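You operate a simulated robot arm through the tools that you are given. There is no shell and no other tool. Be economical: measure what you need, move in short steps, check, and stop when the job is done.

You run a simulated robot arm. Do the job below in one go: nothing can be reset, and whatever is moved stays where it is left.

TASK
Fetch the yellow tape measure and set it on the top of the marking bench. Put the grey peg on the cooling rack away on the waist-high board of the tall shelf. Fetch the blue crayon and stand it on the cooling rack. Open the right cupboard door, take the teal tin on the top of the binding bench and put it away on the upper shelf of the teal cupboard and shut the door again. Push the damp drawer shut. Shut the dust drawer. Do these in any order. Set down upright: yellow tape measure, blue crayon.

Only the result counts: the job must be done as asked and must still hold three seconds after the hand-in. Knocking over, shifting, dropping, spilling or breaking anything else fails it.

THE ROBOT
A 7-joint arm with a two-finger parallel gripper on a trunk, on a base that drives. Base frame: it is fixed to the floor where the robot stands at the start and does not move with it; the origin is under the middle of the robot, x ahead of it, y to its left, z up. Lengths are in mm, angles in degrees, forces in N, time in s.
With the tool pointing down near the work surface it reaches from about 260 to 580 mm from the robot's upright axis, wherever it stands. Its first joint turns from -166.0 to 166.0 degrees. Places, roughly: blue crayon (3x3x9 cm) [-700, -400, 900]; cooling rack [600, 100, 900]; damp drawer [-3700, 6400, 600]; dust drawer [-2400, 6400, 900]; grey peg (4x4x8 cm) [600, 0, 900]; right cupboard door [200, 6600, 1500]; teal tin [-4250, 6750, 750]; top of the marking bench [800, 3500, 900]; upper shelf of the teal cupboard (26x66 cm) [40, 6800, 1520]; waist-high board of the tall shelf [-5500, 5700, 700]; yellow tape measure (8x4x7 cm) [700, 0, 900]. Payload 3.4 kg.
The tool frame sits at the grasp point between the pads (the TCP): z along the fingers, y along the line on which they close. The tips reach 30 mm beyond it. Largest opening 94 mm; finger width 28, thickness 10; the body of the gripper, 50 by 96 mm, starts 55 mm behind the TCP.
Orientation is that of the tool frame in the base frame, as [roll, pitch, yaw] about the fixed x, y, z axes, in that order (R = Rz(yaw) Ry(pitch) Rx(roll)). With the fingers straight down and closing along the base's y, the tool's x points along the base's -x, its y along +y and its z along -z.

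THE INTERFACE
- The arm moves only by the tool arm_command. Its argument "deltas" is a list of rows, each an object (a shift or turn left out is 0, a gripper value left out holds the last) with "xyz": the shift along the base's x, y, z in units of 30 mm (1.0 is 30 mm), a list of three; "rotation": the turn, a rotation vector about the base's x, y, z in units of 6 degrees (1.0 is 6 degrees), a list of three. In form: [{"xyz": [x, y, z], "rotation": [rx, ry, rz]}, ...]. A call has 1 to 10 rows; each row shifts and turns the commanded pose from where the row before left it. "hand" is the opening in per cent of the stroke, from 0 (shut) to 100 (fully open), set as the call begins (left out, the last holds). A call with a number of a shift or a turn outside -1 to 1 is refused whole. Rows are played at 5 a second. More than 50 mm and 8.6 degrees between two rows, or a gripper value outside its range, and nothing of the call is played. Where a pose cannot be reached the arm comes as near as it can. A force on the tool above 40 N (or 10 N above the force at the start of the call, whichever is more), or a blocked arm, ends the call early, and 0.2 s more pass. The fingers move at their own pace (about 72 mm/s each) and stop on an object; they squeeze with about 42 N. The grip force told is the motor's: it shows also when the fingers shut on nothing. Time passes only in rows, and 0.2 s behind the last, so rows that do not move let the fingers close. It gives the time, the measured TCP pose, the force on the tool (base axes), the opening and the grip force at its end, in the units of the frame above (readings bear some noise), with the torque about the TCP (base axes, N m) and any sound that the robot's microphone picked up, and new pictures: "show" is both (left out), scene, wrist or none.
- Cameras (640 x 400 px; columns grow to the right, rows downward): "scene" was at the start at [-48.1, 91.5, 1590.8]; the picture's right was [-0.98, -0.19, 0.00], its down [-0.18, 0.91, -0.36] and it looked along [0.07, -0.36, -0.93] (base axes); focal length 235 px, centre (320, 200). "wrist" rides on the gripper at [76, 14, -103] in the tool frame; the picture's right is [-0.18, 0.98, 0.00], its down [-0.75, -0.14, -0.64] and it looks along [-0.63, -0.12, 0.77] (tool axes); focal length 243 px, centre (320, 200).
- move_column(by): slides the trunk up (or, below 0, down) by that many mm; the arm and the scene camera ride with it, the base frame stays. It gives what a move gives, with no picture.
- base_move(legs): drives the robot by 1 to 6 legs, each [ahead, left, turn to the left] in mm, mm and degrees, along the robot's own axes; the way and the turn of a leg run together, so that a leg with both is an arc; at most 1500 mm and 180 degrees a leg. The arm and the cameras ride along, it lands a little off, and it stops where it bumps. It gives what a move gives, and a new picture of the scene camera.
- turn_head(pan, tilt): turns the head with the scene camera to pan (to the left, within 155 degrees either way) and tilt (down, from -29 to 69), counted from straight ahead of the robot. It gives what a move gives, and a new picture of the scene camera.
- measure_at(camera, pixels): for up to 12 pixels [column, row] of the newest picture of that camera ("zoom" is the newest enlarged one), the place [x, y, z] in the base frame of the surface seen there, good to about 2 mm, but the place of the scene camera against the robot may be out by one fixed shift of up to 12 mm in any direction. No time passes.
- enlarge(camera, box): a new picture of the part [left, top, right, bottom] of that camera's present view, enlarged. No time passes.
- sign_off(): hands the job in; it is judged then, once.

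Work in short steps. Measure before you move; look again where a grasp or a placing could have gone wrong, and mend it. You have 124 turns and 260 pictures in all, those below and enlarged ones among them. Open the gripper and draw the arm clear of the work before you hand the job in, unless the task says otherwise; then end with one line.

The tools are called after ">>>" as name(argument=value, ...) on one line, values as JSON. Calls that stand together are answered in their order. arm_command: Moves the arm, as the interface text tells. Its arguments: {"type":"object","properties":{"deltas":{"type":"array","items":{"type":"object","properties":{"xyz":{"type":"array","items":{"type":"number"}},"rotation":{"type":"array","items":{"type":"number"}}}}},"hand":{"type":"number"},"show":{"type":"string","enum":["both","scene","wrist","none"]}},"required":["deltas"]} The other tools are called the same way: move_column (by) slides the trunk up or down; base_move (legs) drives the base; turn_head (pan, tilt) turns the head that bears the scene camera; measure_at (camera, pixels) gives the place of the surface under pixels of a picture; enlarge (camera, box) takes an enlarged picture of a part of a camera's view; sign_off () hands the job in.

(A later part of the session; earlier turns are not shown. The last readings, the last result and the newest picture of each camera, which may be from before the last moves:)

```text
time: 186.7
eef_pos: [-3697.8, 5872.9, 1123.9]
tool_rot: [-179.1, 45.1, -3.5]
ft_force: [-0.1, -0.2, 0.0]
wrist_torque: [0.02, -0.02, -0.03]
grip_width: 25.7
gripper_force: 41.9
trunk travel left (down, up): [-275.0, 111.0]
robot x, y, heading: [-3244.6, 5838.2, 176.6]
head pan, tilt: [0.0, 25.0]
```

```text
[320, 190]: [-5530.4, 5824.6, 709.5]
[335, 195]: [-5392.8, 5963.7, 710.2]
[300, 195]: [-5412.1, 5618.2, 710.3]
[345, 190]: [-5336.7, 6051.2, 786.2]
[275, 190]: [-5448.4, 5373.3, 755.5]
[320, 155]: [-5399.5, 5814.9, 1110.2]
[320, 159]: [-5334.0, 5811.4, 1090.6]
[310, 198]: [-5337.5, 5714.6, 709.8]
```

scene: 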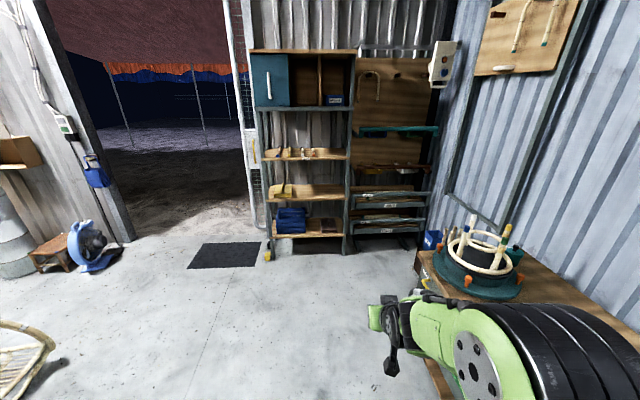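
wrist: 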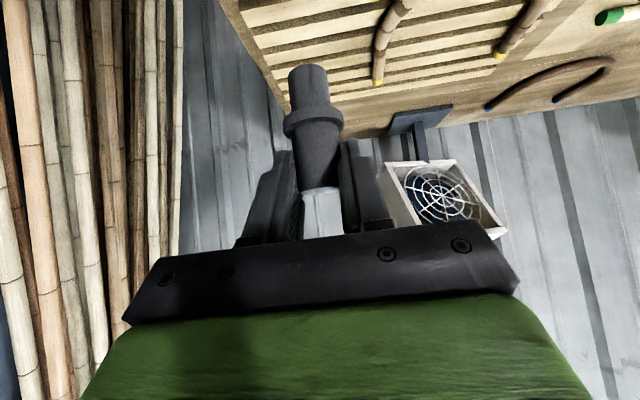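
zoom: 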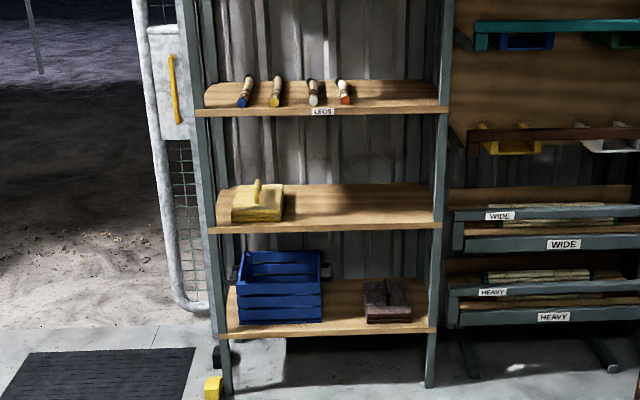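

Free board region y≈5550–6000. I drive up in front of it, staying short, and lower the trunk.

>>> base_move(legs=[[1440, 110, 3.4]])

>>> move_column(by=-250)

>>> turn_head(pan=0, tilt=40)

```text
time: 194.0
eef_pos: [-5161.8, 5782.0, 1125.2]
tool_rot: [-179.0, 45.0, -0.2]
ft_force: [0.2, -0.4, -0.8]
wrist_torque: [0.01, 0.0, -0.01]
grip_width: 25.6
gripper_force: 42.1
trunk travel left (down, up): [-275.0, 111.0]
robot x, y, heading: [-4706.8, 5773.0, 179.7]
head pan, tilt: [0.0, 25.0]
```

scene: 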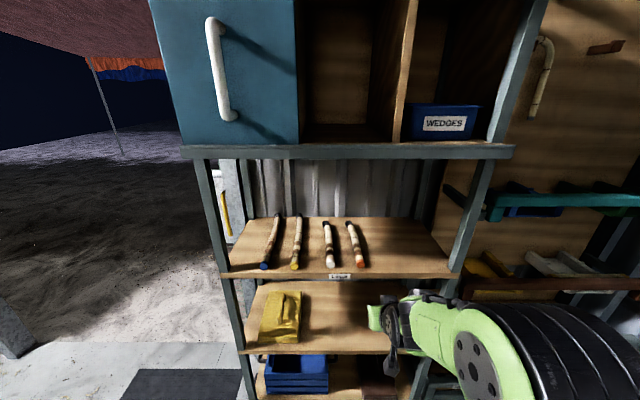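

```text
time: 196.6
eef_pos: [-5160.8, 5782.1, 874.8]
tool_rot: [-179.1, 45.1, -0.2]
ft_force: [-0.4, -0.3, -0.2]
wrist_torque: [-0.03, -0.02, 0.02]
grip_width: 25.7
gripper_force: 41.8
trunk travel left (down, up): [-25.0, 361.0]
robot x, y, heading: [-4708.9, 5776.8, 179.6]
head pan, tilt: [0.0, 25.0]
```

```text
time: 197.3
eef_pos: [-5162.4, 5781.2, 874.0]
tool_rot: [-179.1, 45.0, -0.2]
ft_force: [0.1, 0.4, -0.4]
wrist_torque: [-0.02, -0.01, 0.01]
grip_width: 25.6
gripper_force: 42.2
trunk travel left (down, up): [-25.0, 361.0]
robot x, y, heading: [-4710.8, 5774.6, 180.1]
head pan, tilt: [0.0, 40.0]
```

scene: 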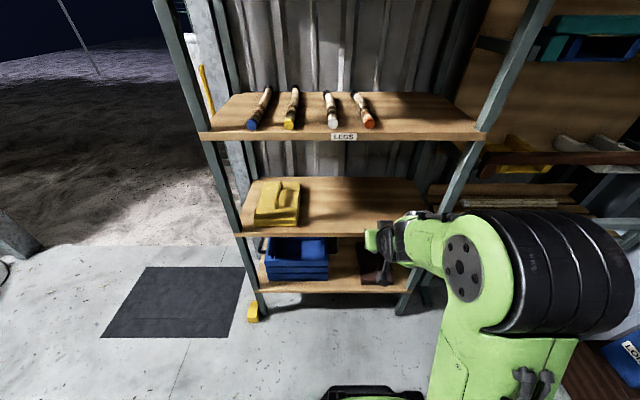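

I lower 60 mm with the arm, drive 150 mm ahead, and view through the wrist.

>>> arm_command(deltas=[{"xyz": [0, 0, -1]}, {"xyz": [0, 0, -1]}], show="none")

>>> base_move(legs=[[150, 0, 0]])

>>> arm_command(deltas=[{"xyz": [-1, 0, 0]}, {"xyz": [-1, 0, 0]}, {"xyz": [-1, 0, 0]}], show="both")

```text
time: 197.9
eef_pos: [-5160.5, 5782.5, 815.6]
tool_rot: [-179.2, 45.0, -0.1]
ft_force: [-0.2, -0.3, -0.7]
wrist_torque: [0.03, -0.01, 0.02]
grip_width: 25.6
gripper_force: 42.0
trunk travel left (down, up): [-25.0, 361.0]
robot x, y, heading: [-4706.4, 5776.2, 179.7]
head pan, tilt: [0.0, 40.0]
```

```text
time: 199.3
eef_pos: [-5310.8, 5782.9, 814.4]
tool_rot: [-179.1, 45.0, -0.3]
ft_force: [0.3, 0.5, -0.7]
wrist_torque: [0.01, -0.02, 0.01]
grip_width: 25.7
gripper_force: 42.3
trunk travel left (down, up): [-25.0, 361.0]
robot x, y, heading: [-4857.0, 5771.6, 179.9]
head pan, tilt: [0.0, 40.0]
```

scene: 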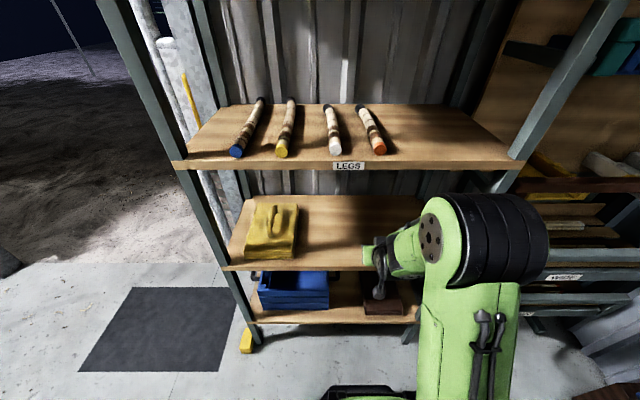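

```text
time: 200.1
eef_pos: [-5401.1, 5782.5, 814.3]
tool_rot: [-179.1, 45.0, -0.3]
ft_force: [0.0, 0.5, 0.4]
wrist_torque: [-0.01, -0.01, 0.0]
grip_width: 25.8
gripper_force: 41.9
trunk travel left (down, up): [-25.0, 361.0]
robot x, y, heading: [-4857.1, 5773.0, 180.2]
head pan, tilt: [0.0, 40.0]
```

scene: 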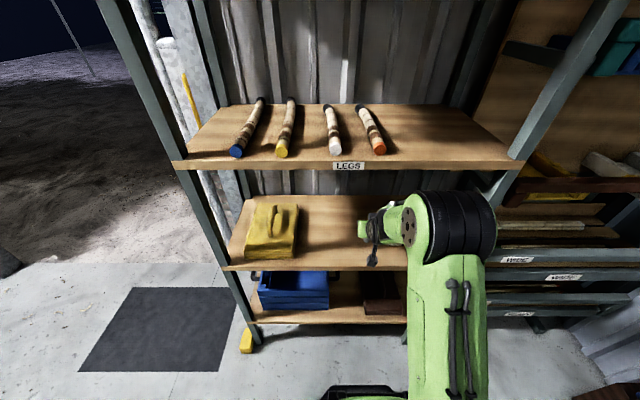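
wrist: 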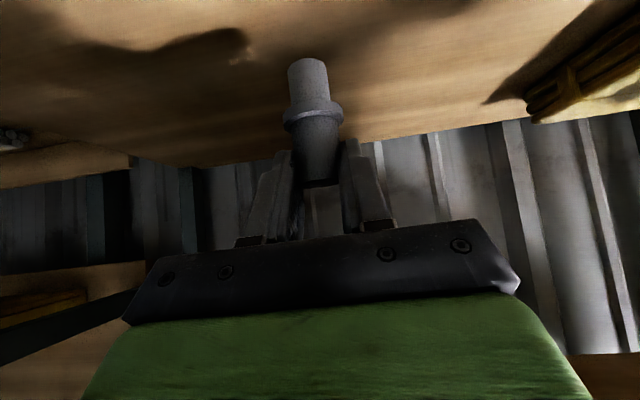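

>>> measure_at(camera="wrist", pixels=[[400, 60], [380, 100], [250, 60], [305, 62], [320, 10]])

```text
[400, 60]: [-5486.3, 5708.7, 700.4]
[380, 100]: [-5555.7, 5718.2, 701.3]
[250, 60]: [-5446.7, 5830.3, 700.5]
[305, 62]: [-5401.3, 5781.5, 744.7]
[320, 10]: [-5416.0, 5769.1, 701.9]
```

Board at 700.5; peg bottom about 746. Lower 42 mm then feel for contact.

>>> arm_command(deltas=[{"xyz": [0, 0, -1]}, {"xyz": [0, 0, -0.4]}, {}], show="none")

>>> arm_command(deltas=[{"xyz": [0, 0, -0.05]}, {}], show="none")

>>> arm_command(deltas=[{"xyz": [0, 0, -0.05]}, {}], show="wrist")

```text
time: 200.9
eef_pos: [-5399.8, 5781.9, 772.7]
tool_rot: [-179.2, 45.2, -0.2]
ft_force: [0.4, -0.7, 7.1]
wrist_torque: [-0.07, 0.04, -0.01]
grip_width: 25.6
gripper_force: 42.2
trunk travel left (down, up): [-25.0, 361.0]
robot x, y, heading: [-4856.4, 5775.0, 179.9]
head pan, tilt: [0.0, 40.0]
```

```text
time: 201.5
eef_pos: [-5400.6, 5783.0, 773.2]
tool_rot: [-179.1, 45.4, -0.2]
ft_force: [-1.1, -0.3, 16.5]
wrist_torque: [-0.05, 0.27, -0.03]
grip_width: 25.3
gripper_force: 42.4
trunk travel left (down, up): [-25.0, 361.0]
robot x, y, heading: [-4856.3, 5775.7, 179.7]
head pan, tilt: [0.0, 40.0]
```

```text
time: 202.1
eef_pos: [-5400.2, 5782.8, 773.9]
tool_rot: [-179.1, 45.6, -0.4]
ft_force: [-2.3, 0.6, 29.0]
wrist_torque: [-0.01, 0.46, -0.04]
grip_width: 25.5
gripper_force: 41.7
trunk travel left (down, up): [-25.0, 361.0]
robot x, y, heading: [-4857.8, 5770.9, 179.7]
head pan, tilt: [0.0, 40.0]
```

wrist: 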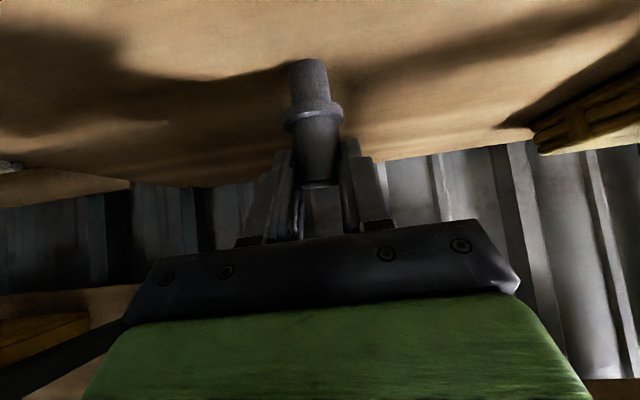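

Contact. Ease up 2.5 mm, open, and withdraw along the tool axis.

>>> arm_command(deltas=[{"xyz": [0, 0, 0.09]}, {}], show="none")

>>> arm_command(deltas=[{}, {}, {}], hand=100, show="none")

>>> arm_command(deltas=[{"xyz": [0.7, 0, 0.7]}, {"xyz": [0.7, 0, 0.7]}, {"xyz": [0.7, 0, 0.7]}, {"xyz": [1, 0, 0]}, {"xyz": [1, 0, 0]}, {"xyz": [1, 0, 0]}, {"xyz": [1, 0, 0]}], show="wrist")

```text
time: 202.7
eef_pos: [-5399.8, 5783.3, 773.1]
tool_rot: [-179.0, 45.2, -0.3]
ft_force: [-4.8, 0.9, 16.3]
wrist_torque: [-0.06, 0.63, 0.01]
grip_width: 25.8
gripper_force: 41.6
trunk travel left (down, up): [-25.0, 361.0]
robot x, y, heading: [-4854.9, 5775.7, 179.7]
head pan, tilt: [0.0, 40.0]
```

```text
time: 203.5
eef_pos: [-5400.1, 5782.9, 771.3]
tool_rot: [-179.1, 45.0, -0.4]
ft_force: [0.8, -0.6, -0.4]
wrist_torque: [-0.01, 0.03, 0.01]
grip_width: 93.9
gripper_force: 0.1
trunk travel left (down, up): [-25.0, 361.0]
robot x, y, heading: [-4856.2, 5774.8, 179.6]
head pan, tilt: [0.0, 40.0]
```

```text
time: 205.1
eef_pos: [-5243.1, 5782.6, 845.6]
tool_rot: [-179.1, 45.0, -0.2]
ft_force: [-0.1, 0.3, 0.5]
wrist_torque: [0.02, 0.0, -0.03]
grip_width: 94.0
gripper_force: 0.1
out of reach, approached as far as the arm can: row 6, 7
trunk travel left (down, up): [-25.0, 361.0]
robot x, y, heading: [-4857.8, 5774.2, 179.6]
head pan, tilt: [0.0, 40.0]
```

wrist: 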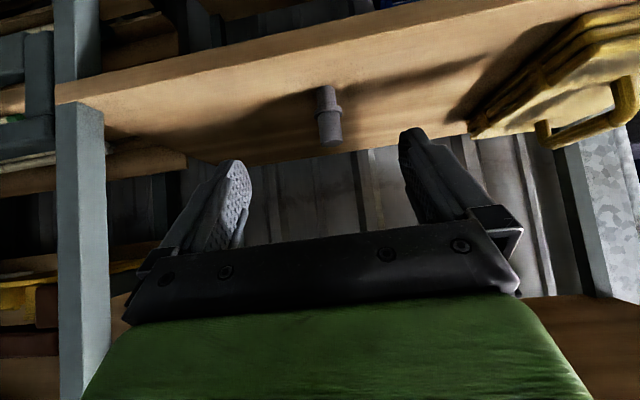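

Peg stands on the board. I back away, turn to face the binding bench and look at the drawers.

>>> base_move(legs=[[-500, 150, 0], [0, 0, -90], [0, -650, 0]])

>>> move_column(by=250)

>>> turn_head(pan=0, tilt=40)

```text
time: 215.3
eef_pos: [-3684.1, 6015.8, 845.9]
tool_rot: [-179.1, 45.1, -89.6]
ft_force: [0.5, 0.1, 0.5]
wrist_torque: [-0.01, 0.01, 0.0]
grip_width: 94.2
gripper_force: 0.0
trunk travel left (down, up): [-25.0, 361.0]
robot x, y, heading: [-3689.9, 5630.6, 90.4]
head pan, tilt: [0.0, 40.0]
```

scene: 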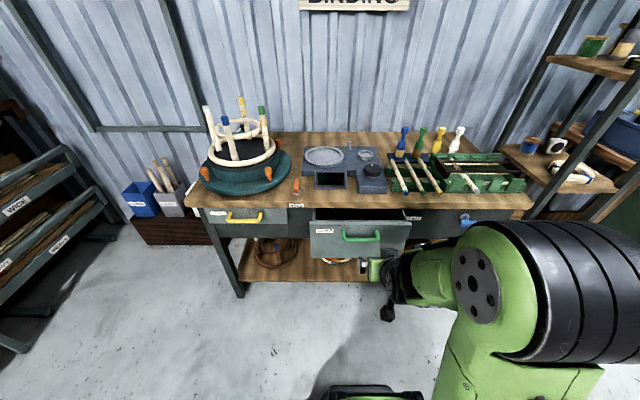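

```text
time: 217.8
eef_pos: [-3684.5, 6016.5, 1095.6]
tool_rot: [-179.1, 45.0, -89.7]
ft_force: [-0.8, -0.7, 0.1]
wrist_torque: [0.0, -0.01, 0.0]
grip_width: 94.0
gripper_force: 0.1
trunk travel left (down, up): [-275.0, 111.0]
robot x, y, heading: [-3688.5, 5625.5, 90.1]
head pan, tilt: [0.0, 40.0]
```

```text
time: 218.4
eef_pos: [-3683.9, 6016.0, 1096.2]
tool_rot: [-179.1, 45.0, -89.7]
ft_force: [0.6, -0.8, 0.3]
wrist_torque: [-0.03, -0.02, 0.02]
grip_width: 94.1
gripper_force: 0.2
trunk travel left (down, up): [-275.0, 111.0]
robot x, y, heading: [-3689.2, 5626.9, 90.6]
head pan, tilt: [0.0, 40.0]
```

scene: 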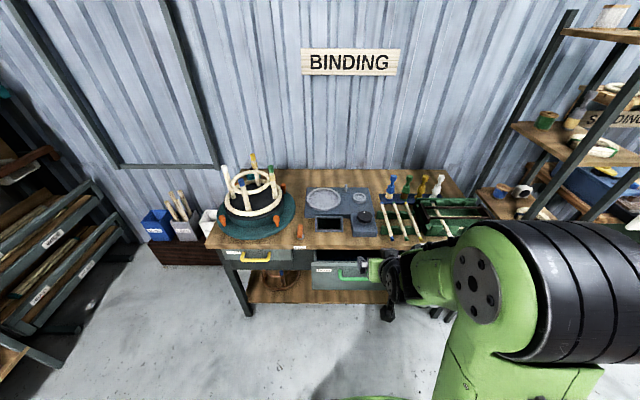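

I enlarge the drawers to read labels.

>>> enlarge(camera="scene", box=[200, 150, 400, 300])

>>> measure_at(camera="scene", pixels=[[335, 275], [320, 285], [350, 272], [318, 262], [350, 289], [255, 256], [380, 265], [318, 170], [215, 245], [240, 250]])

```text
2.67 times, centred on (300, 225) of scene
```

zoom: 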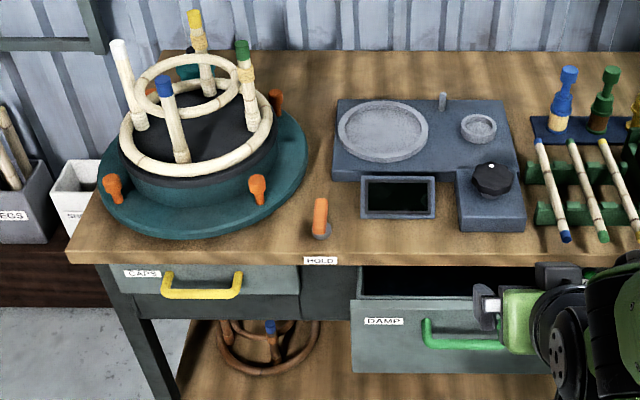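

```text
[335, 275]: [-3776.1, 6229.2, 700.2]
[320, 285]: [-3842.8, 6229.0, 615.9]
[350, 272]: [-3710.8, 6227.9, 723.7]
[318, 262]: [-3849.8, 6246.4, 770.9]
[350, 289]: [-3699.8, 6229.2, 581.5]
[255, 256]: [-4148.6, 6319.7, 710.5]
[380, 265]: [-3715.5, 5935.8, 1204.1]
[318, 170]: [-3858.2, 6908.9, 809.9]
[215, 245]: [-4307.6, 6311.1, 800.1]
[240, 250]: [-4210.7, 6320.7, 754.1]
```

"DAMP" drawer (front y≈6230, z 560–770) stands open about 90 mm. I close the fingers, lower the trunk and set the tip in front of the drawer face left of its handle (x≈-3800).

>>> move_column(by=-272)

>>> arm_command(deltas=[{"xyz": [-0.95, 0.5, -0.2]}, {"xyz": [-0.95, 0.5, -0.5]}, {"xyz": [-0.95, 0.5, -0.8]}, {"xyz": [-0.95, 0.5, -1]}, {"xyz": [0, 0, -1]}, {"xyz": [0, 0, -1]}], hand=0, show="both")

```text
time: 221.2
eef_pos: [-3684.6, 6016.8, 823.9]
tool_rot: [-179.1, 45.0, -89.7]
ft_force: [-0.5, -0.5, -0.3]
wrist_torque: [0.0, -0.03, 0.03]
grip_width: 94.0
gripper_force: 0.0
trunk travel left (down, up): [-3.0, 383.0]
robot x, y, heading: [-3690.2, 5628.4, 90.2]
head pan, tilt: [0.0, 40.0]
```

```text
time: 222.6
eef_pos: [-3798.6, 6077.3, 689.1]
tool_rot: [-179.0, 44.9, -89.7]
ft_force: [0.0, -0.3, -0.2]
wrist_torque: [0.01, -0.03, 0.01]
grip_width: 0.0
gripper_force: 33.3
trunk travel left (down, up): [-3.0, 383.0]
robot x, y, heading: [-3688.8, 5624.9, 90.6]
head pan, tilt: [0.0, 40.0]
```

scene: 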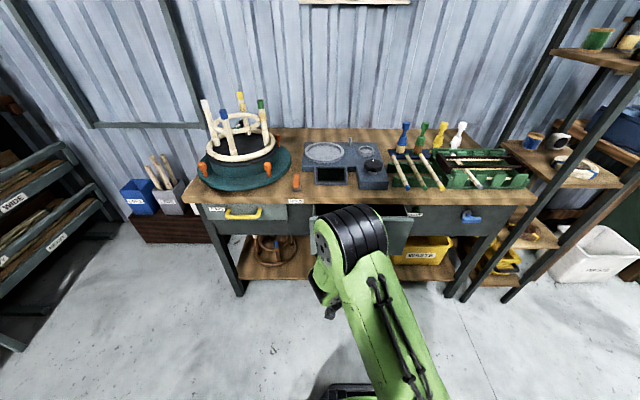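
wrist: 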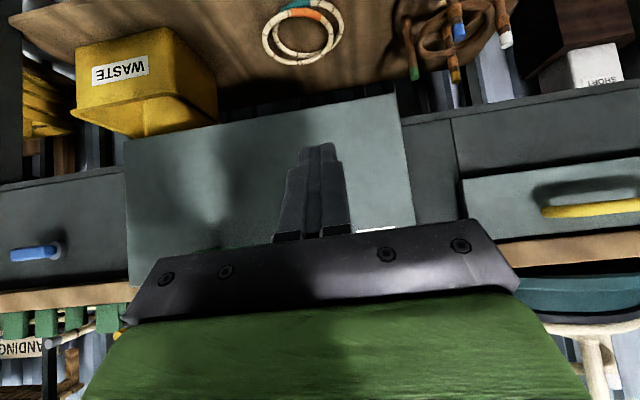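

I measure the drawer faces via the wrist.

>>> measure_at(camera="wrist", pixels=[[370, 160], [250, 160], [340, 120], [390, 110], [150, 200], [500, 190], [430, 160], [30, 200], [375, 232], [500, 240]])

```text
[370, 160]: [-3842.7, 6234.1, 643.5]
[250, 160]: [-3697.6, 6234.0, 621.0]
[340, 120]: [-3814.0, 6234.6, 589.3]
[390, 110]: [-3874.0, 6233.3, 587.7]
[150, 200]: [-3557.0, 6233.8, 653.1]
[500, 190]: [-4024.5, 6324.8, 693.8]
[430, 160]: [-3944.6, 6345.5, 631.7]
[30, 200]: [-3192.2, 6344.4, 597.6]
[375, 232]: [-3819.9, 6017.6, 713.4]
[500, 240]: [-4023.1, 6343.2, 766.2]
```

Drawer face y=6234, closed plane y≈6325. I drive 120 mm closer, then push by arm 95 mm.

>>> base_move(legs=[[118, 0, 0]])

>>> arm_command(deltas=[{"xyz": [0, 0.5, 0]}, {"xyz": [0, 0.5, 0]}, {"xyz": [0, 0.5, 0]}, {"xyz": [0, 0.5, 0]}, {"xyz": [0, 0.5, 0]}, {"xyz": [0, 0.4, 0]}], show="wrist")

```text
time: 223.8
eef_pos: [-3800.4, 6195.3, 690.2]
tool_rot: [-179.1, 45.0, -89.8]
ft_force: [0.2, -0.6, 0.3]
wrist_torque: [-0.01, 0.02, -0.01]
grip_width: 0.0
gripper_force: 33.1
trunk travel left (down, up): [-3.0, 383.0]
robot x, y, heading: [-3689.3, 5743.3, 90.4]
head pan, tilt: [0.0, 40.0]
```

scene: 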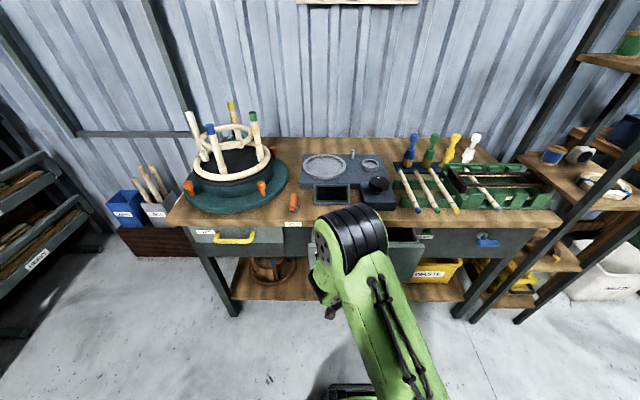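

```text
time: 225.2
eef_pos: [-3800.0, 6281.9, 690.0]
tool_rot: [-179.0, 45.1, -89.7]
ft_force: [0.8, 0.1, -0.9]
wrist_torque: [-0.02, 0.0, 0.04]
grip_width: 0.0
gripper_force: 32.8
trunk travel left (down, up): [-3.0, 383.0]
robot x, y, heading: [-3688.7, 5743.0, 90.4]
head pan, tilt: [0.0, 40.0]
```

wrist: 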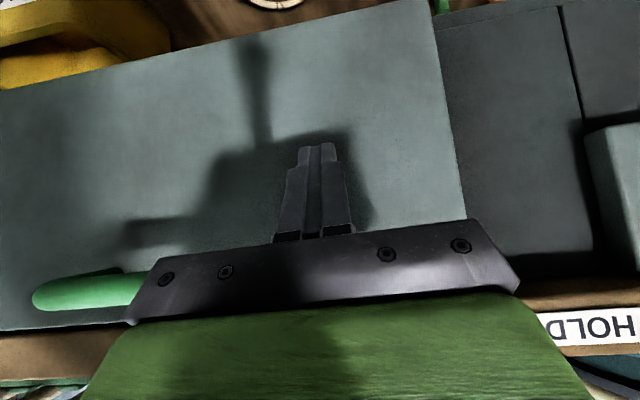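

>>> measure_at(camera="wrist", pixels=[[370, 160], [260, 100], [400, 100], [510, 150], [610, 170]])

```text
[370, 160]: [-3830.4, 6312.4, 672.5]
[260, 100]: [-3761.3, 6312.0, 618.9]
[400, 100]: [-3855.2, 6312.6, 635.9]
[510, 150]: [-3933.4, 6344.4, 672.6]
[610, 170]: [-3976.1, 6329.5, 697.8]
```

Face at 6312; push on in small steps until it stops (target ≈6325).

>>> arm_command(deltas=[{"xyz": [0, 0.2, 0]}, {"xyz": [0, 0.2, 0]}, {"xyz": [0, 0.15, 0]}, {"xyz": [0, 0.15, 0]}, {"xyz": [0, 0.1, 0]}, {"xyz": [0, 0.1, 0]}], show="wrist")

>>> measure_at(camera="wrist", pixels=[[370, 160], [260, 100], [400, 100]])

```text
time: 226.3
eef_pos: [-3799.9, 6295.0, 688.5]
tool_rot: [-178.9, 44.3, -89.4]
ft_force: [2.5, -21.1, 11.7]
wrist_torque: [0.11, 0.0, -0.07]
grip_width: 0.2
gripper_force: 33.2
trunk travel left (down, up): [-3.0, 383.0]
robot x, y, heading: [-3690.2, 5746.2, 90.2]
head pan, tilt: [0.0, 40.0]
stopped in row 5: the force on the tool passed its limit at 45 N (the readings are from after the stop); the commanded pose is now the measured one
```

wrist: 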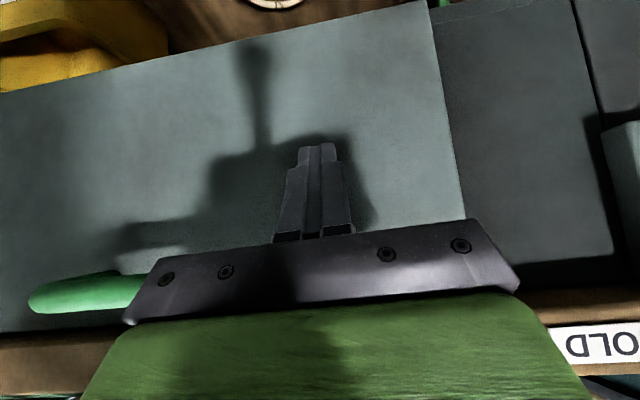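

```text
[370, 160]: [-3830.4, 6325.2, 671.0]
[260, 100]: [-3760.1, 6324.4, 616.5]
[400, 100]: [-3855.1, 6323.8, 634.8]
```

Drawer is fully shut. Withdraw the hand, back off, and go to the dust drawer.

>>> arm_command(deltas=[{"xyz": [0, -1, 0]}, {"xyz": [0, -1, 0.5]}, {"xyz": [0.9, -1, 1]}, {"xyz": [0.9, -1, 1]}, {"xyz": [0.9, 0, 1]}, {"xyz": [0.9, 0, 1]}], show="none")

>>> base_move(legs=[[-150, 0, 0], [0, -1290, 0]])

>>> move_column(by=200)

>>> turn_head(pan=0, tilt=35)

```text
refused: row 3 steps farther than a row can; nothing moved
```

```text
time: 233.8
eef_pos: [-2486.8, 6144.8, 688.2]
tool_rot: [-178.8, 44.2, -90.9]
ft_force: [-0.5, -0.3, -0.3]
wrist_torque: [0.02, -0.01, 0.02]
grip_width: 0.3
gripper_force: 32.5
trunk travel left (down, up): [-3.0, 383.0]
robot x, y, heading: [-2390.4, 5585.9, 89.3]
head pan, tilt: [0.0, 40.0]
```

scene: 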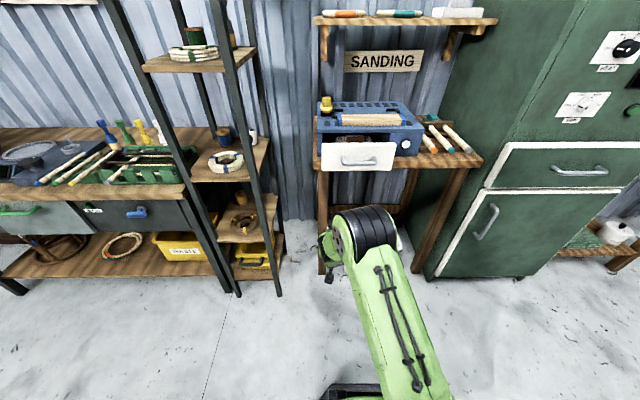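

```text
time: 236.0
eef_pos: [-2487.3, 6144.6, 887.8]
tool_rot: [-178.8, 44.3, -91.0]
ft_force: [0.4, 1.4, 0.4]
wrist_torque: [0.01, 0.01, -0.01]
grip_width: 0.0
gripper_force: 32.8
trunk travel left (down, up): [-203.0, 183.0]
robot x, y, heading: [-2388.9, 5588.2, 88.8]
head pan, tilt: [0.0, 40.0]
```

```text
time: 236.6
eef_pos: [-2488.2, 6144.3, 887.6]
tool_rot: [-178.9, 44.3, -90.9]
ft_force: [-0.1, -0.4, 0.2]
wrist_torque: [0.02, -0.01, 0.03]
grip_width: 0.0
gripper_force: 33.0
trunk travel left (down, up): [-203.0, 183.0]
robot x, y, heading: [-2388.2, 5588.4, 89.1]
head pan, tilt: [0.0, 35.0]
```

scene: 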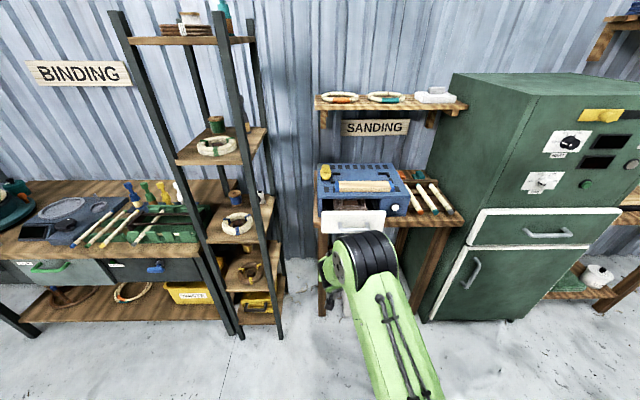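

The white drawer of the blue sander box is the dust drawer. I enlarge and measure.

>>> enlarge(camera="scene", box=[300, 150, 420, 240])

>>> measure_at(camera="scene", pixels=[[330, 222], [352, 222], [378, 222], [352, 213], [352, 230], [352, 200], [395, 210], [320, 195], [330, 214], [320, 222]])

>>> arm_command(deltas=[{}], show="wrist")

```text
4.44 times, centred on (360, 195) of scene
```

zoom: 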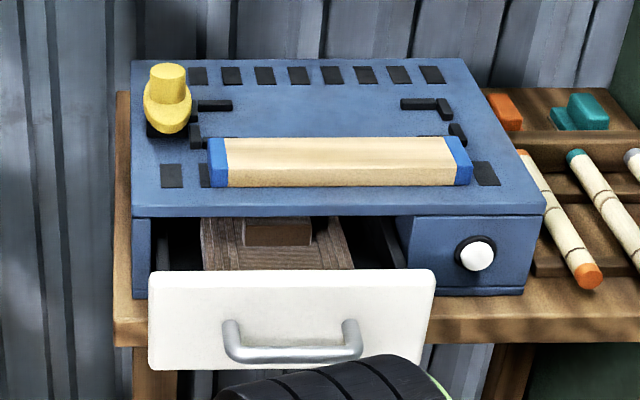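

```text
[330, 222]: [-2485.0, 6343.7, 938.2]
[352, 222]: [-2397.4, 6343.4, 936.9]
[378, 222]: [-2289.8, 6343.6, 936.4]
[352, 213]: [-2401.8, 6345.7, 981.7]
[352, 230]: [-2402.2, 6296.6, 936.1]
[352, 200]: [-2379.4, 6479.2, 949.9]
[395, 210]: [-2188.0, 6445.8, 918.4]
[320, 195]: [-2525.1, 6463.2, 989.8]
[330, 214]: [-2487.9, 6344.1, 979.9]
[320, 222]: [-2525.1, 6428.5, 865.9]
```

```text
time: 237.0
eef_pos: [-2486.6, 6143.8, 886.8]
tool_rot: [-179.0, 44.3, -90.9]
ft_force: [0.2, 0.3, 1.3]
wrist_torque: [-0.02, -0.02, 0.01]
grip_width: 0.0
gripper_force: 33.3
trunk travel left (down, up): [-203.0, 183.0]
robot x, y, heading: [-2385.4, 5587.0, 89.3]
head pan, tilt: [0.0, 35.0]
```

wrist: 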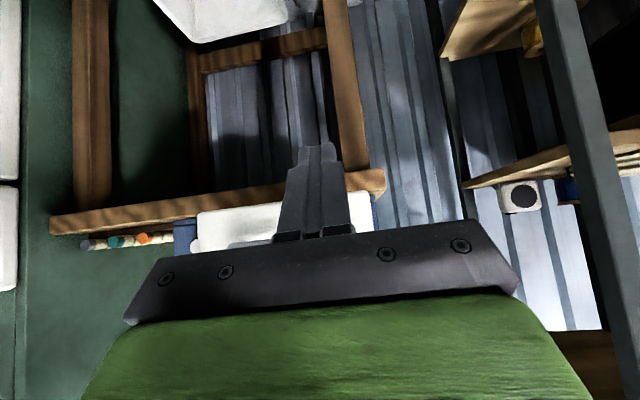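

Drawer front y≈6348 (true), z≈875–972, handle in the middle; closed plane near y≈6440. I raise, retract the hand, and drive closer.

>>> arm_command(deltas=[{"xyz": [0.1, -1, 0.45]}, {"xyz": [0.1, -1, 0.45]}, {"xyz": [0.1, -1, 0.45]}, {"xyz": [0.1, -1, 0.45]}], show="none")

>>> base_move(legs=[[250, 0, 0.8]])

>>> arm_command(deltas=[{}], show="wrist")

```text
time: 238.0
eef_pos: [-2477.4, 6023.3, 941.5]
tool_rot: [-178.8, 44.3, -90.9]
ft_force: [-0.8, 0.5, -0.5]
wrist_torque: [-0.01, -0.01, -0.01]
grip_width: 0.1
gripper_force: 32.8
trunk travel left (down, up): [-203.0, 183.0]
robot x, y, heading: [-2390.8, 5586.8, 89.1]
head pan, tilt: [0.0, 35.0]
```

```text
time: 239.9
eef_pos: [-2478.9, 6275.7, 940.9]
tool_rot: [-178.9, 44.2, -90.2]
ft_force: [0.2, 0.2, -0.7]
wrist_torque: [-0.01, 0.01, -0.01]
grip_width: 0.2
gripper_force: 33.1
trunk travel left (down, up): [-203.0, 183.0]
robot x, y, heading: [-2387.2, 5838.4, 89.7]
head pan, tilt: [0.0, 35.0]
```

scene: 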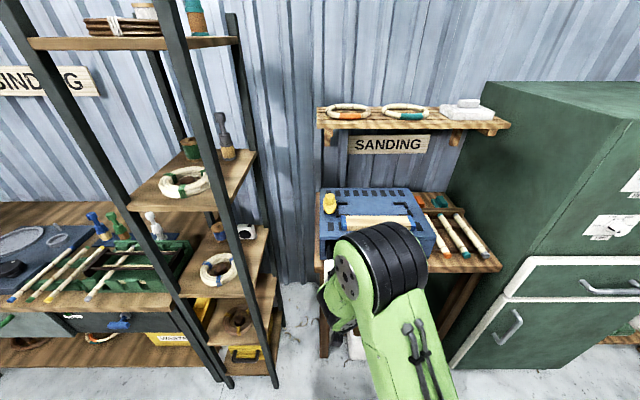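

```text
time: 240.3
eef_pos: [-2480.2, 6276.0, 941.0]
tool_rot: [-179.0, 44.4, -90.2]
ft_force: [0.0, 0.3, -0.5]
wrist_torque: [-0.03, -0.03, -0.03]
grip_width: 0.0
gripper_force: 32.6
trunk travel left (down, up): [-203.0, 183.0]
robot x, y, heading: [-2387.0, 5839.1, 89.7]
head pan, tilt: [0.0, 35.0]
```

wrist: 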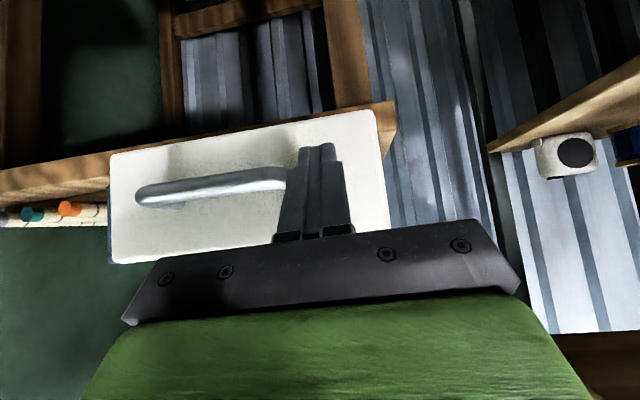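

>>> measure_at(camera="wrist", pixels=[[360, 170], [250, 150], [375, 200], [150, 240], [280, 175], [365, 115], [335, 125]])

```text
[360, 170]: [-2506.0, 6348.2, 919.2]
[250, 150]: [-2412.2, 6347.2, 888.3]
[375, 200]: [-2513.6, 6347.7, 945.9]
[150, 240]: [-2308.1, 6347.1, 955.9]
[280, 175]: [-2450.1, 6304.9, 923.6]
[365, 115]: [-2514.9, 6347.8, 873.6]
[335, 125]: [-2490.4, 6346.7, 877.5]
```

Shift 10 mm left, then push.

>>> arm_command(deltas=[{"xyz": [-0.35, 0, 0]}, {"xyz": [0, 0.5, 0]}, {"xyz": [0, 0.5, 0]}, {"xyz": [0, 0.5, 0]}, {"xyz": [0, 0.5, 0]}, {"xyz": [0, 0.5, 0]}, {"xyz": [0, 0.5, 0]}, {"xyz": [0, 0.5, 0]}], show="wrist")

>>> measure_at(camera="wrist", pixels=[[345, 200], [250, 150], [370, 200], [110, 230]])

```text
time: 242.1
eef_pos: [-2491.0, 6380.6, 940.5]
tool_rot: [-179.0, 44.3, -90.2]
ft_force: [0.0, -0.7, 0.1]
wrist_torque: [0.02, 0.07, -0.02]
grip_width: 0.1
gripper_force: 32.9
trunk travel left (down, up): [-203.0, 183.0]
robot x, y, heading: [-2387.4, 5838.6, 89.9]
head pan, tilt: [0.0, 35.0]
```

wrist: 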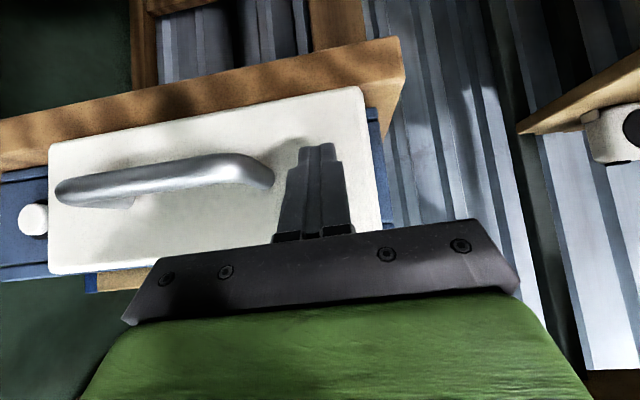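

```text
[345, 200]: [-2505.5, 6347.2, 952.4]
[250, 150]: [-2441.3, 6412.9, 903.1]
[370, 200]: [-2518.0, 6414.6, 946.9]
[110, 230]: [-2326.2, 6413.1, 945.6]
```

Face at 6413; keep pushing in small steps.

>>> arm_command(deltas=[{"xyz": [0, 0.3, 0]}, {"xyz": [0, 0.3, 0]}, {"xyz": [0, 0.2, 0]}, {"xyz": [0, 0.2, 0]}, {"xyz": [0, 0.15, 0]}, {"xyz": [0, 0.15, 0]}, {"xyz": [0, 0.15, 0]}], show="wrist")

>>> measure_at(camera="wrist", pixels=[[250, 150], [370, 200], [110, 230], [380, 190], [395, 210], [20, 230]])

```text
time: 243.5
eef_pos: [-2490.0, 6409.2, 938.5]
tool_rot: [-178.7, 43.4, -90.0]
ft_force: [1.3, -22.7, 9.7]
wrist_torque: [0.03, -0.01, -0.02]
grip_width: 0.2
gripper_force: 33.2
trunk travel left (down, up): [-203.0, 183.0]
robot x, y, heading: [-2386.5, 5839.3, 90.0]
head pan, tilt: [0.0, 35.0]
stopped in row 7: the force on the tool passed its limit at 44 N (the readings are from after the stop); the commanded pose is now the measured one
```

wrist: 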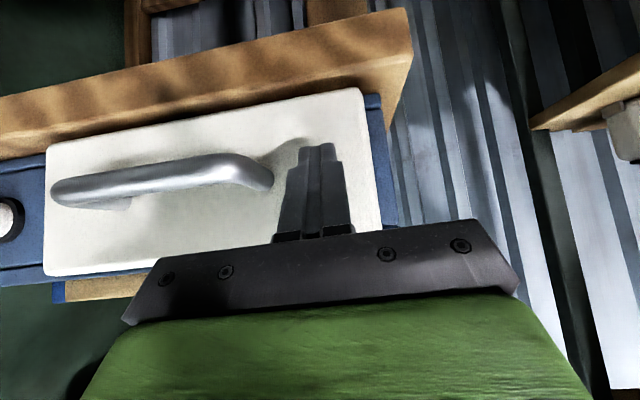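

```text
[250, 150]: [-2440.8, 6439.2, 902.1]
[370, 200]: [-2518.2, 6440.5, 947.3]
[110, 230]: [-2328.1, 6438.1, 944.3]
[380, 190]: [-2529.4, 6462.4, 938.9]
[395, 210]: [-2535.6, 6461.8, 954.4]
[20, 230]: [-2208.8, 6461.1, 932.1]
```

Dust drawer is shut. Withdraw, back off, and drive to the teal cupboard with the trunk raised.

>>> arm_command(deltas=[{"xyz": [0, -1, 0]}, {"xyz": [0, -1, 0]}, {"xyz": [0, -1, 0.5]}, {"xyz": [0, -1, 0.5]}, {"xyz": [0.7, -0.8, 0.5]}, {"xyz": [0.7, -0.8, 0.5]}, {"xyz": [0.7, 0, 0.5]}], show="none")

>>> base_move(legs=[[-250, 0, 0], [0, -1200, 0], [0, -1200, 0]])

>>> turn_head(pan=0, tilt=10)

```text
time: 245.1
eef_pos: [-2426.2, 6243.7, 1012.6]
tool_rot: [-178.8, 43.4, -90.1]
ft_force: [-0.2, -0.2, -0.2]
wrist_torque: [0.01, 0.03, -0.06]
grip_width: 0.0
gripper_force: 32.9
trunk travel left (down, up): [-203.0, 183.0]
robot x, y, heading: [-2392.5, 5836.7, 89.7]
head pan, tilt: [0.0, 35.0]
```

```text
time: 258.3
eef_pos: [-27.9, 5988.7, 1011.7]
tool_rot: [-178.9, 43.4, -88.5]
ft_force: [0.0, 0.2, 0.3]
wrist_torque: [0.03, 0.01, -0.01]
grip_width: 0.0
gripper_force: 32.8
trunk travel left (down, up): [-203.0, 183.0]
robot x, y, heading: [24.8, 5582.2, 91.2]
head pan, tilt: [0.0, 35.0]
```

scene: 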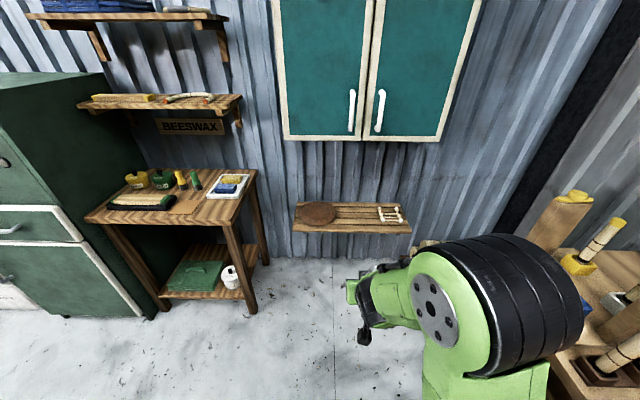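

```text
time: 259.2
eef_pos: [-27.7, 5989.1, 1013.2]
tool_rot: [-178.8, 43.4, -88.5]
ft_force: [-0.7, 0.0, -0.7]
wrist_torque: [0.02, 0.02, 0.0]
grip_width: 0.3
gripper_force: 33.3
trunk travel left (down, up): [-203.0, 183.0]
robot x, y, heading: [25.2, 5585.5, 91.2]
head pan, tilt: [0.0, 10.0]
```

scene: 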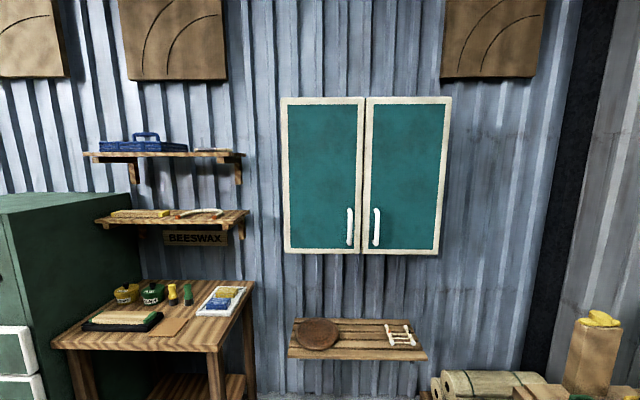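

I measure the right door and handle.

>>> measure_at(camera="scene", pixels=[[376, 211], [376, 228], [377, 243], [368, 170], [449, 170], [400, 170], [367, 100], [440, 252], [285, 170], [427, 355], [290, 350], [385, 228]])

>>> enlarge(camera="scene", box=[330, 190, 410, 260])

```text
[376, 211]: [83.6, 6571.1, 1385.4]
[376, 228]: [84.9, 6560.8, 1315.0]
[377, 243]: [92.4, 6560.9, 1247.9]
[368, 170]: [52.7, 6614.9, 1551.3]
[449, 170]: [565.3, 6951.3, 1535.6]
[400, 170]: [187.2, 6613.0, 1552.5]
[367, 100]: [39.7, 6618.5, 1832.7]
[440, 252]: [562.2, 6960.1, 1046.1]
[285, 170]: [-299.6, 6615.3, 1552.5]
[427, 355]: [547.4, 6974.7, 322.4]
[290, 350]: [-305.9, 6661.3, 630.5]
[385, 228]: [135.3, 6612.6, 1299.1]
```

```text
5.71 times, centred on (370, 225) of scene
```

zoom: 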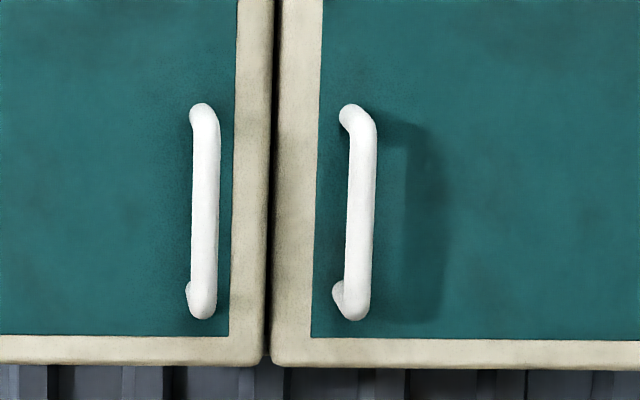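

Handle bar ≈(81,6566), z 1235–1375; door face y≈6618, door hinged at right (~x 375). I raise the trunk, level the tool to point at +y, and drive closer.

>>> measure_at(camera="scene", pixels=[[443, 140], [440, 200], [444, 120], [445, 385], [560, 380], [365, 150]])

>>> move_column(by=160)

>>> arm_command(deltas=[{"xyz": [0.3, 0, 0.5], "rotation": [1, 0, 0]}, {"xyz": [0.3, 0, 0.5], "rotation": [1, 0, 0]}, {"xyz": [0.3, 0, 0.5], "rotation": [1, 0, 0]}, {"xyz": [0.3, 0, 0.5], "rotation": [1, 0, 0]}, {"xyz": [0.3, 0, 0.5], "rotation": [1, 0, 0]}, {"xyz": [0.3, 0, 0.5], "rotation": [1, 0, 0]}, {"xyz": [0.3, 0, 0.5], "rotation": [1, 0, 0]}, {"xyz": [0.3, 0, 0.5], "rotation": [0.77, 0, 0]}], hand=100, show="none")

>>> base_move(legs=[[220, -40, -1.2]])

```text
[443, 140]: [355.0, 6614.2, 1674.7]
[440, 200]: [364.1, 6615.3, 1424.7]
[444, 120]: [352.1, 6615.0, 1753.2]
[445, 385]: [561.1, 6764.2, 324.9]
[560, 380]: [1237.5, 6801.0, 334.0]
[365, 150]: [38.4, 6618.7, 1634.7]
```

```text
time: 261.1
eef_pos: [-27.8, 5989.4, 1172.9]
tool_rot: [-178.9, 43.4, -88.4]
ft_force: [0.2, 0.4, 0.1]
wrist_torque: [0.01, 0.0, -0.01]
grip_width: 0.0
gripper_force: 32.5
trunk travel left (down, up): [-363.0, 23.0]
robot x, y, heading: [22.3, 5581.2, 91.3]
head pan, tilt: [0.0, 10.0]
```

```text
time: 262.9
eef_pos: [38.5, 6037.7, 1322.1]
tool_rot: [-82.9, 89.0, 7.0]
ft_force: [-0.4, 0.3, 0.0]
wrist_torque: [-0.03, 0.02, 0.02]
grip_width: 93.9
gripper_force: 0.0
out of reach, approached as far as the arm can: row 2, 3, 4, 5, 6, 7
trunk travel left (down, up): [-363.0, 23.0]
robot x, y, heading: [22.2, 5582.4, 91.4]
head pan, tilt: [0.0, 10.0]
```

```text
time: 264.6
eef_pos: [81.3, 6257.3, 1321.9]
tool_rot: [-87.8, 88.9, 1.1]
ft_force: [0.1, -0.3, -0.6]
wrist_torque: [0.01, -0.04, -0.02]
grip_width: 94.1
gripper_force: 0.1
trunk travel left (down, up): [-363.0, 23.0]
robot x, y, heading: [54.9, 5800.6, 90.4]
head pan, tilt: [0.0, 10.0]
```

scene: 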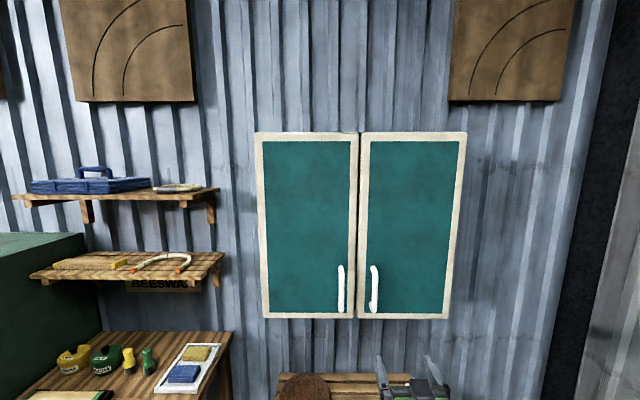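

I drive 50 mm more and take a wrist view of the handle.

>>> base_move(legs=[[60, 0, 0]])

>>> arm_command(deltas=[{"xyz": [0, 1, -0.1], "rotation": [0, 0, 0]}, {"xyz": [0, 1, -0.1]}, {"xyz": [0, 1, -0.1]}, {"xyz": [0, 1, -0.1]}], show="wrist")

```text
time: 265.5
eef_pos: [80.1, 6318.6, 1321.0]
tool_rot: [-90.2, 88.9, -1.1]
ft_force: [0.5, 0.2, -0.1]
wrist_torque: [0.0, -0.01, -0.02]
grip_width: 94.1
gripper_force: 0.0
trunk travel left (down, up): [-363.0, 23.0]
robot x, y, heading: [59.2, 5866.6, 90.4]
head pan, tilt: [0.0, 10.0]
```

scene: 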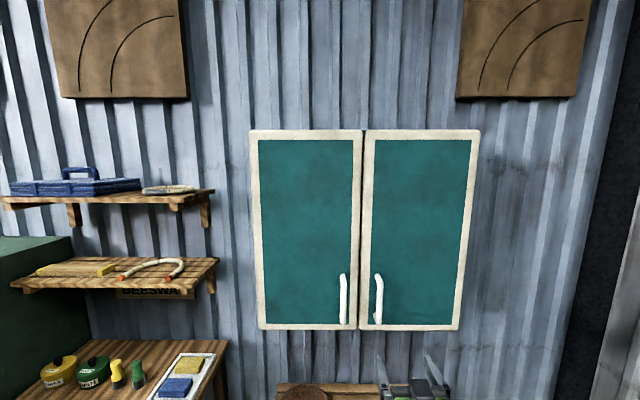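

```text
time: 266.5
eef_pos: [83.5, 6438.3, 1307.9]
tool_rot: [-91.9, 88.9, -2.9]
ft_force: [-0.6, 0.4, 0.1]
wrist_torque: [0.0, -0.04, -0.03]
grip_width: 94.2
gripper_force: 0.2
trunk travel left (down, up): [-363.0, 23.0]
robot x, y, heading: [55.8, 5866.9, 90.5]
head pan, tilt: [0.0, 10.0]
```

wrist: 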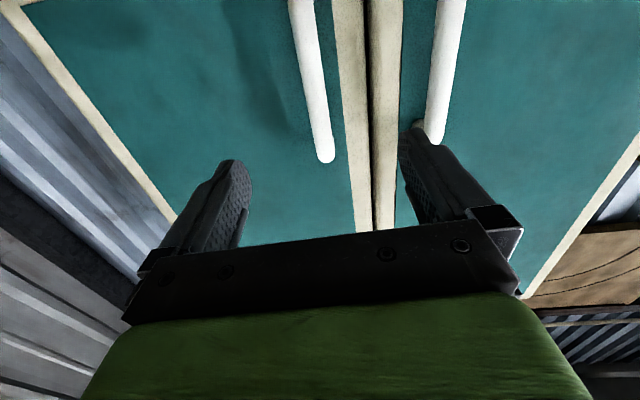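

>>> measure_at(camera="wrist", pixels=[[325, 150], [318, 110], [311, 70], [304, 20], [310, 110], [327, 110], [250, 100], [386, 120], [434, 120]])

```text
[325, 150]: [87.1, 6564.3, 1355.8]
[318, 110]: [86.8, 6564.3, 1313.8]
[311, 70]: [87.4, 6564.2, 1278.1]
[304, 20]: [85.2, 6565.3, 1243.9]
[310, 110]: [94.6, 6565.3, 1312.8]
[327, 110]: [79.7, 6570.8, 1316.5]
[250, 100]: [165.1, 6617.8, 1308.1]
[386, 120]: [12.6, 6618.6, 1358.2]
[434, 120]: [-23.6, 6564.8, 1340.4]
```

Bar centre ≈(87,6572). I extend to TCP (87,6560) and check.

>>> arm_command(deltas=[{"xyz": [0.1, 1, 0]}, {"xyz": [0, 1, 0]}, {"xyz": [0, 1, 0]}, {"xyz": [0, 1, 0]}, {}], show="wrist")

```text
time: 267.7
eef_pos: [83.5, 6555.9, 1311.1]
tool_rot: [-84.9, 88.9, 4.1]
ft_force: [-0.2, -0.6, -0.6]
wrist_torque: [0.02, 0.01, -0.01]
grip_width: 94.1
gripper_force: 0.1
trunk travel left (down, up): [-363.0, 23.0]
robot x, y, heading: [57.8, 5864.4, 90.2]
head pan, tilt: [0.0, 10.0]
```

wrist: 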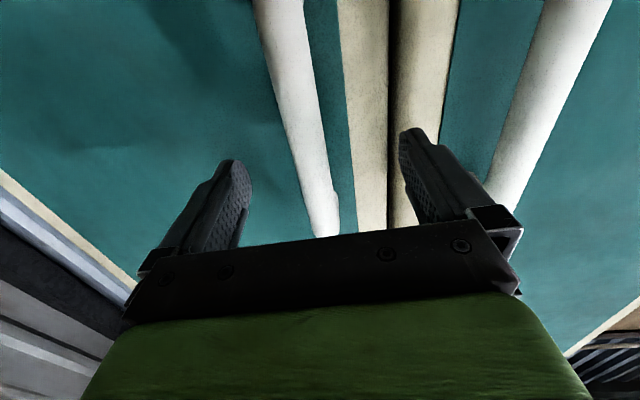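

Reach is good. Close on the bar.

>>> arm_command(deltas=[{"xyz": [0.08, 0, 0]}, {}, {}, {}, {}], hand=0, show="wrist")

```text
time: 268.9
eef_pos: [87.8, 6555.3, 1310.4]
tool_rot: [-84.5, 89.1, 4.4]
ft_force: [4.9, -0.2, 1.3]
wrist_torque: [0.07, 1.35, -0.18]
grip_width: 19.8
gripper_force: 45.0
trunk travel left (down, up): [-363.0, 23.0]
robot x, y, heading: [57.5, 5866.4, 90.4]
head pan, tilt: [0.0, 10.0]
```

wrist: 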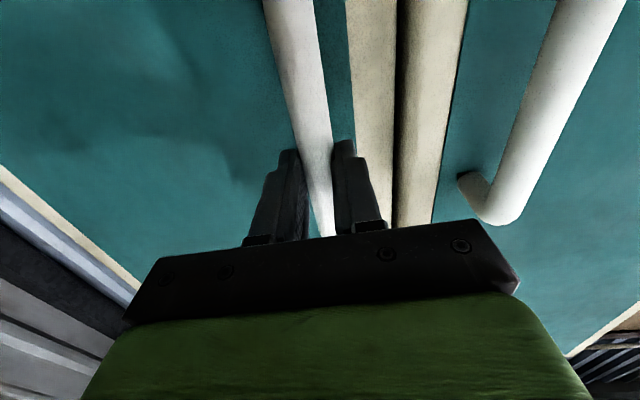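

Gripped (bar). I pull the door open along an arc about the hinge (~(368,6630)), first 20°.

>>> arm_command(deltas=[{"xyz": [0.2, -0.81, 0]}, {"xyz": [0.27, -0.79, 0]}, {"xyz": [0.34, -0.76, 0]}, {"xyz": [0.4, -0.72, 0]}], show="both")

```text
time: 269.9
eef_pos: [126.9, 6466.9, 1310.1]
tool_rot: [-71.4, 89.0, 17.4]
ft_force: [11.6, 7.2, 13.1]
wrist_torque: [-0.36, 1.32, -0.45]
grip_width: 19.6
gripper_force: 45.7
trunk travel left (down, up): [-363.0, 23.0]
robot x, y, heading: [56.5, 5862.8, 90.7]
head pan, tilt: [0.0, 10.0]
```

scene: 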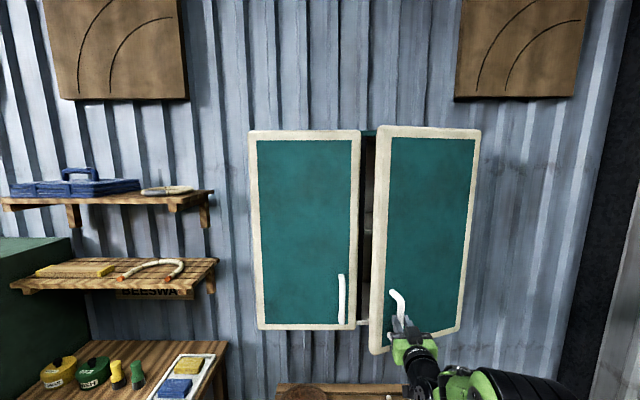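
wrist: 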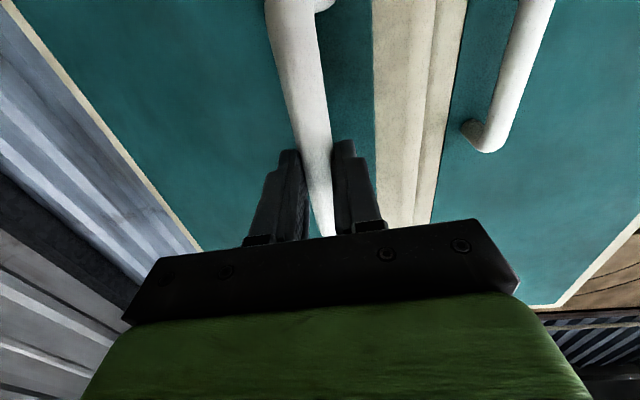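

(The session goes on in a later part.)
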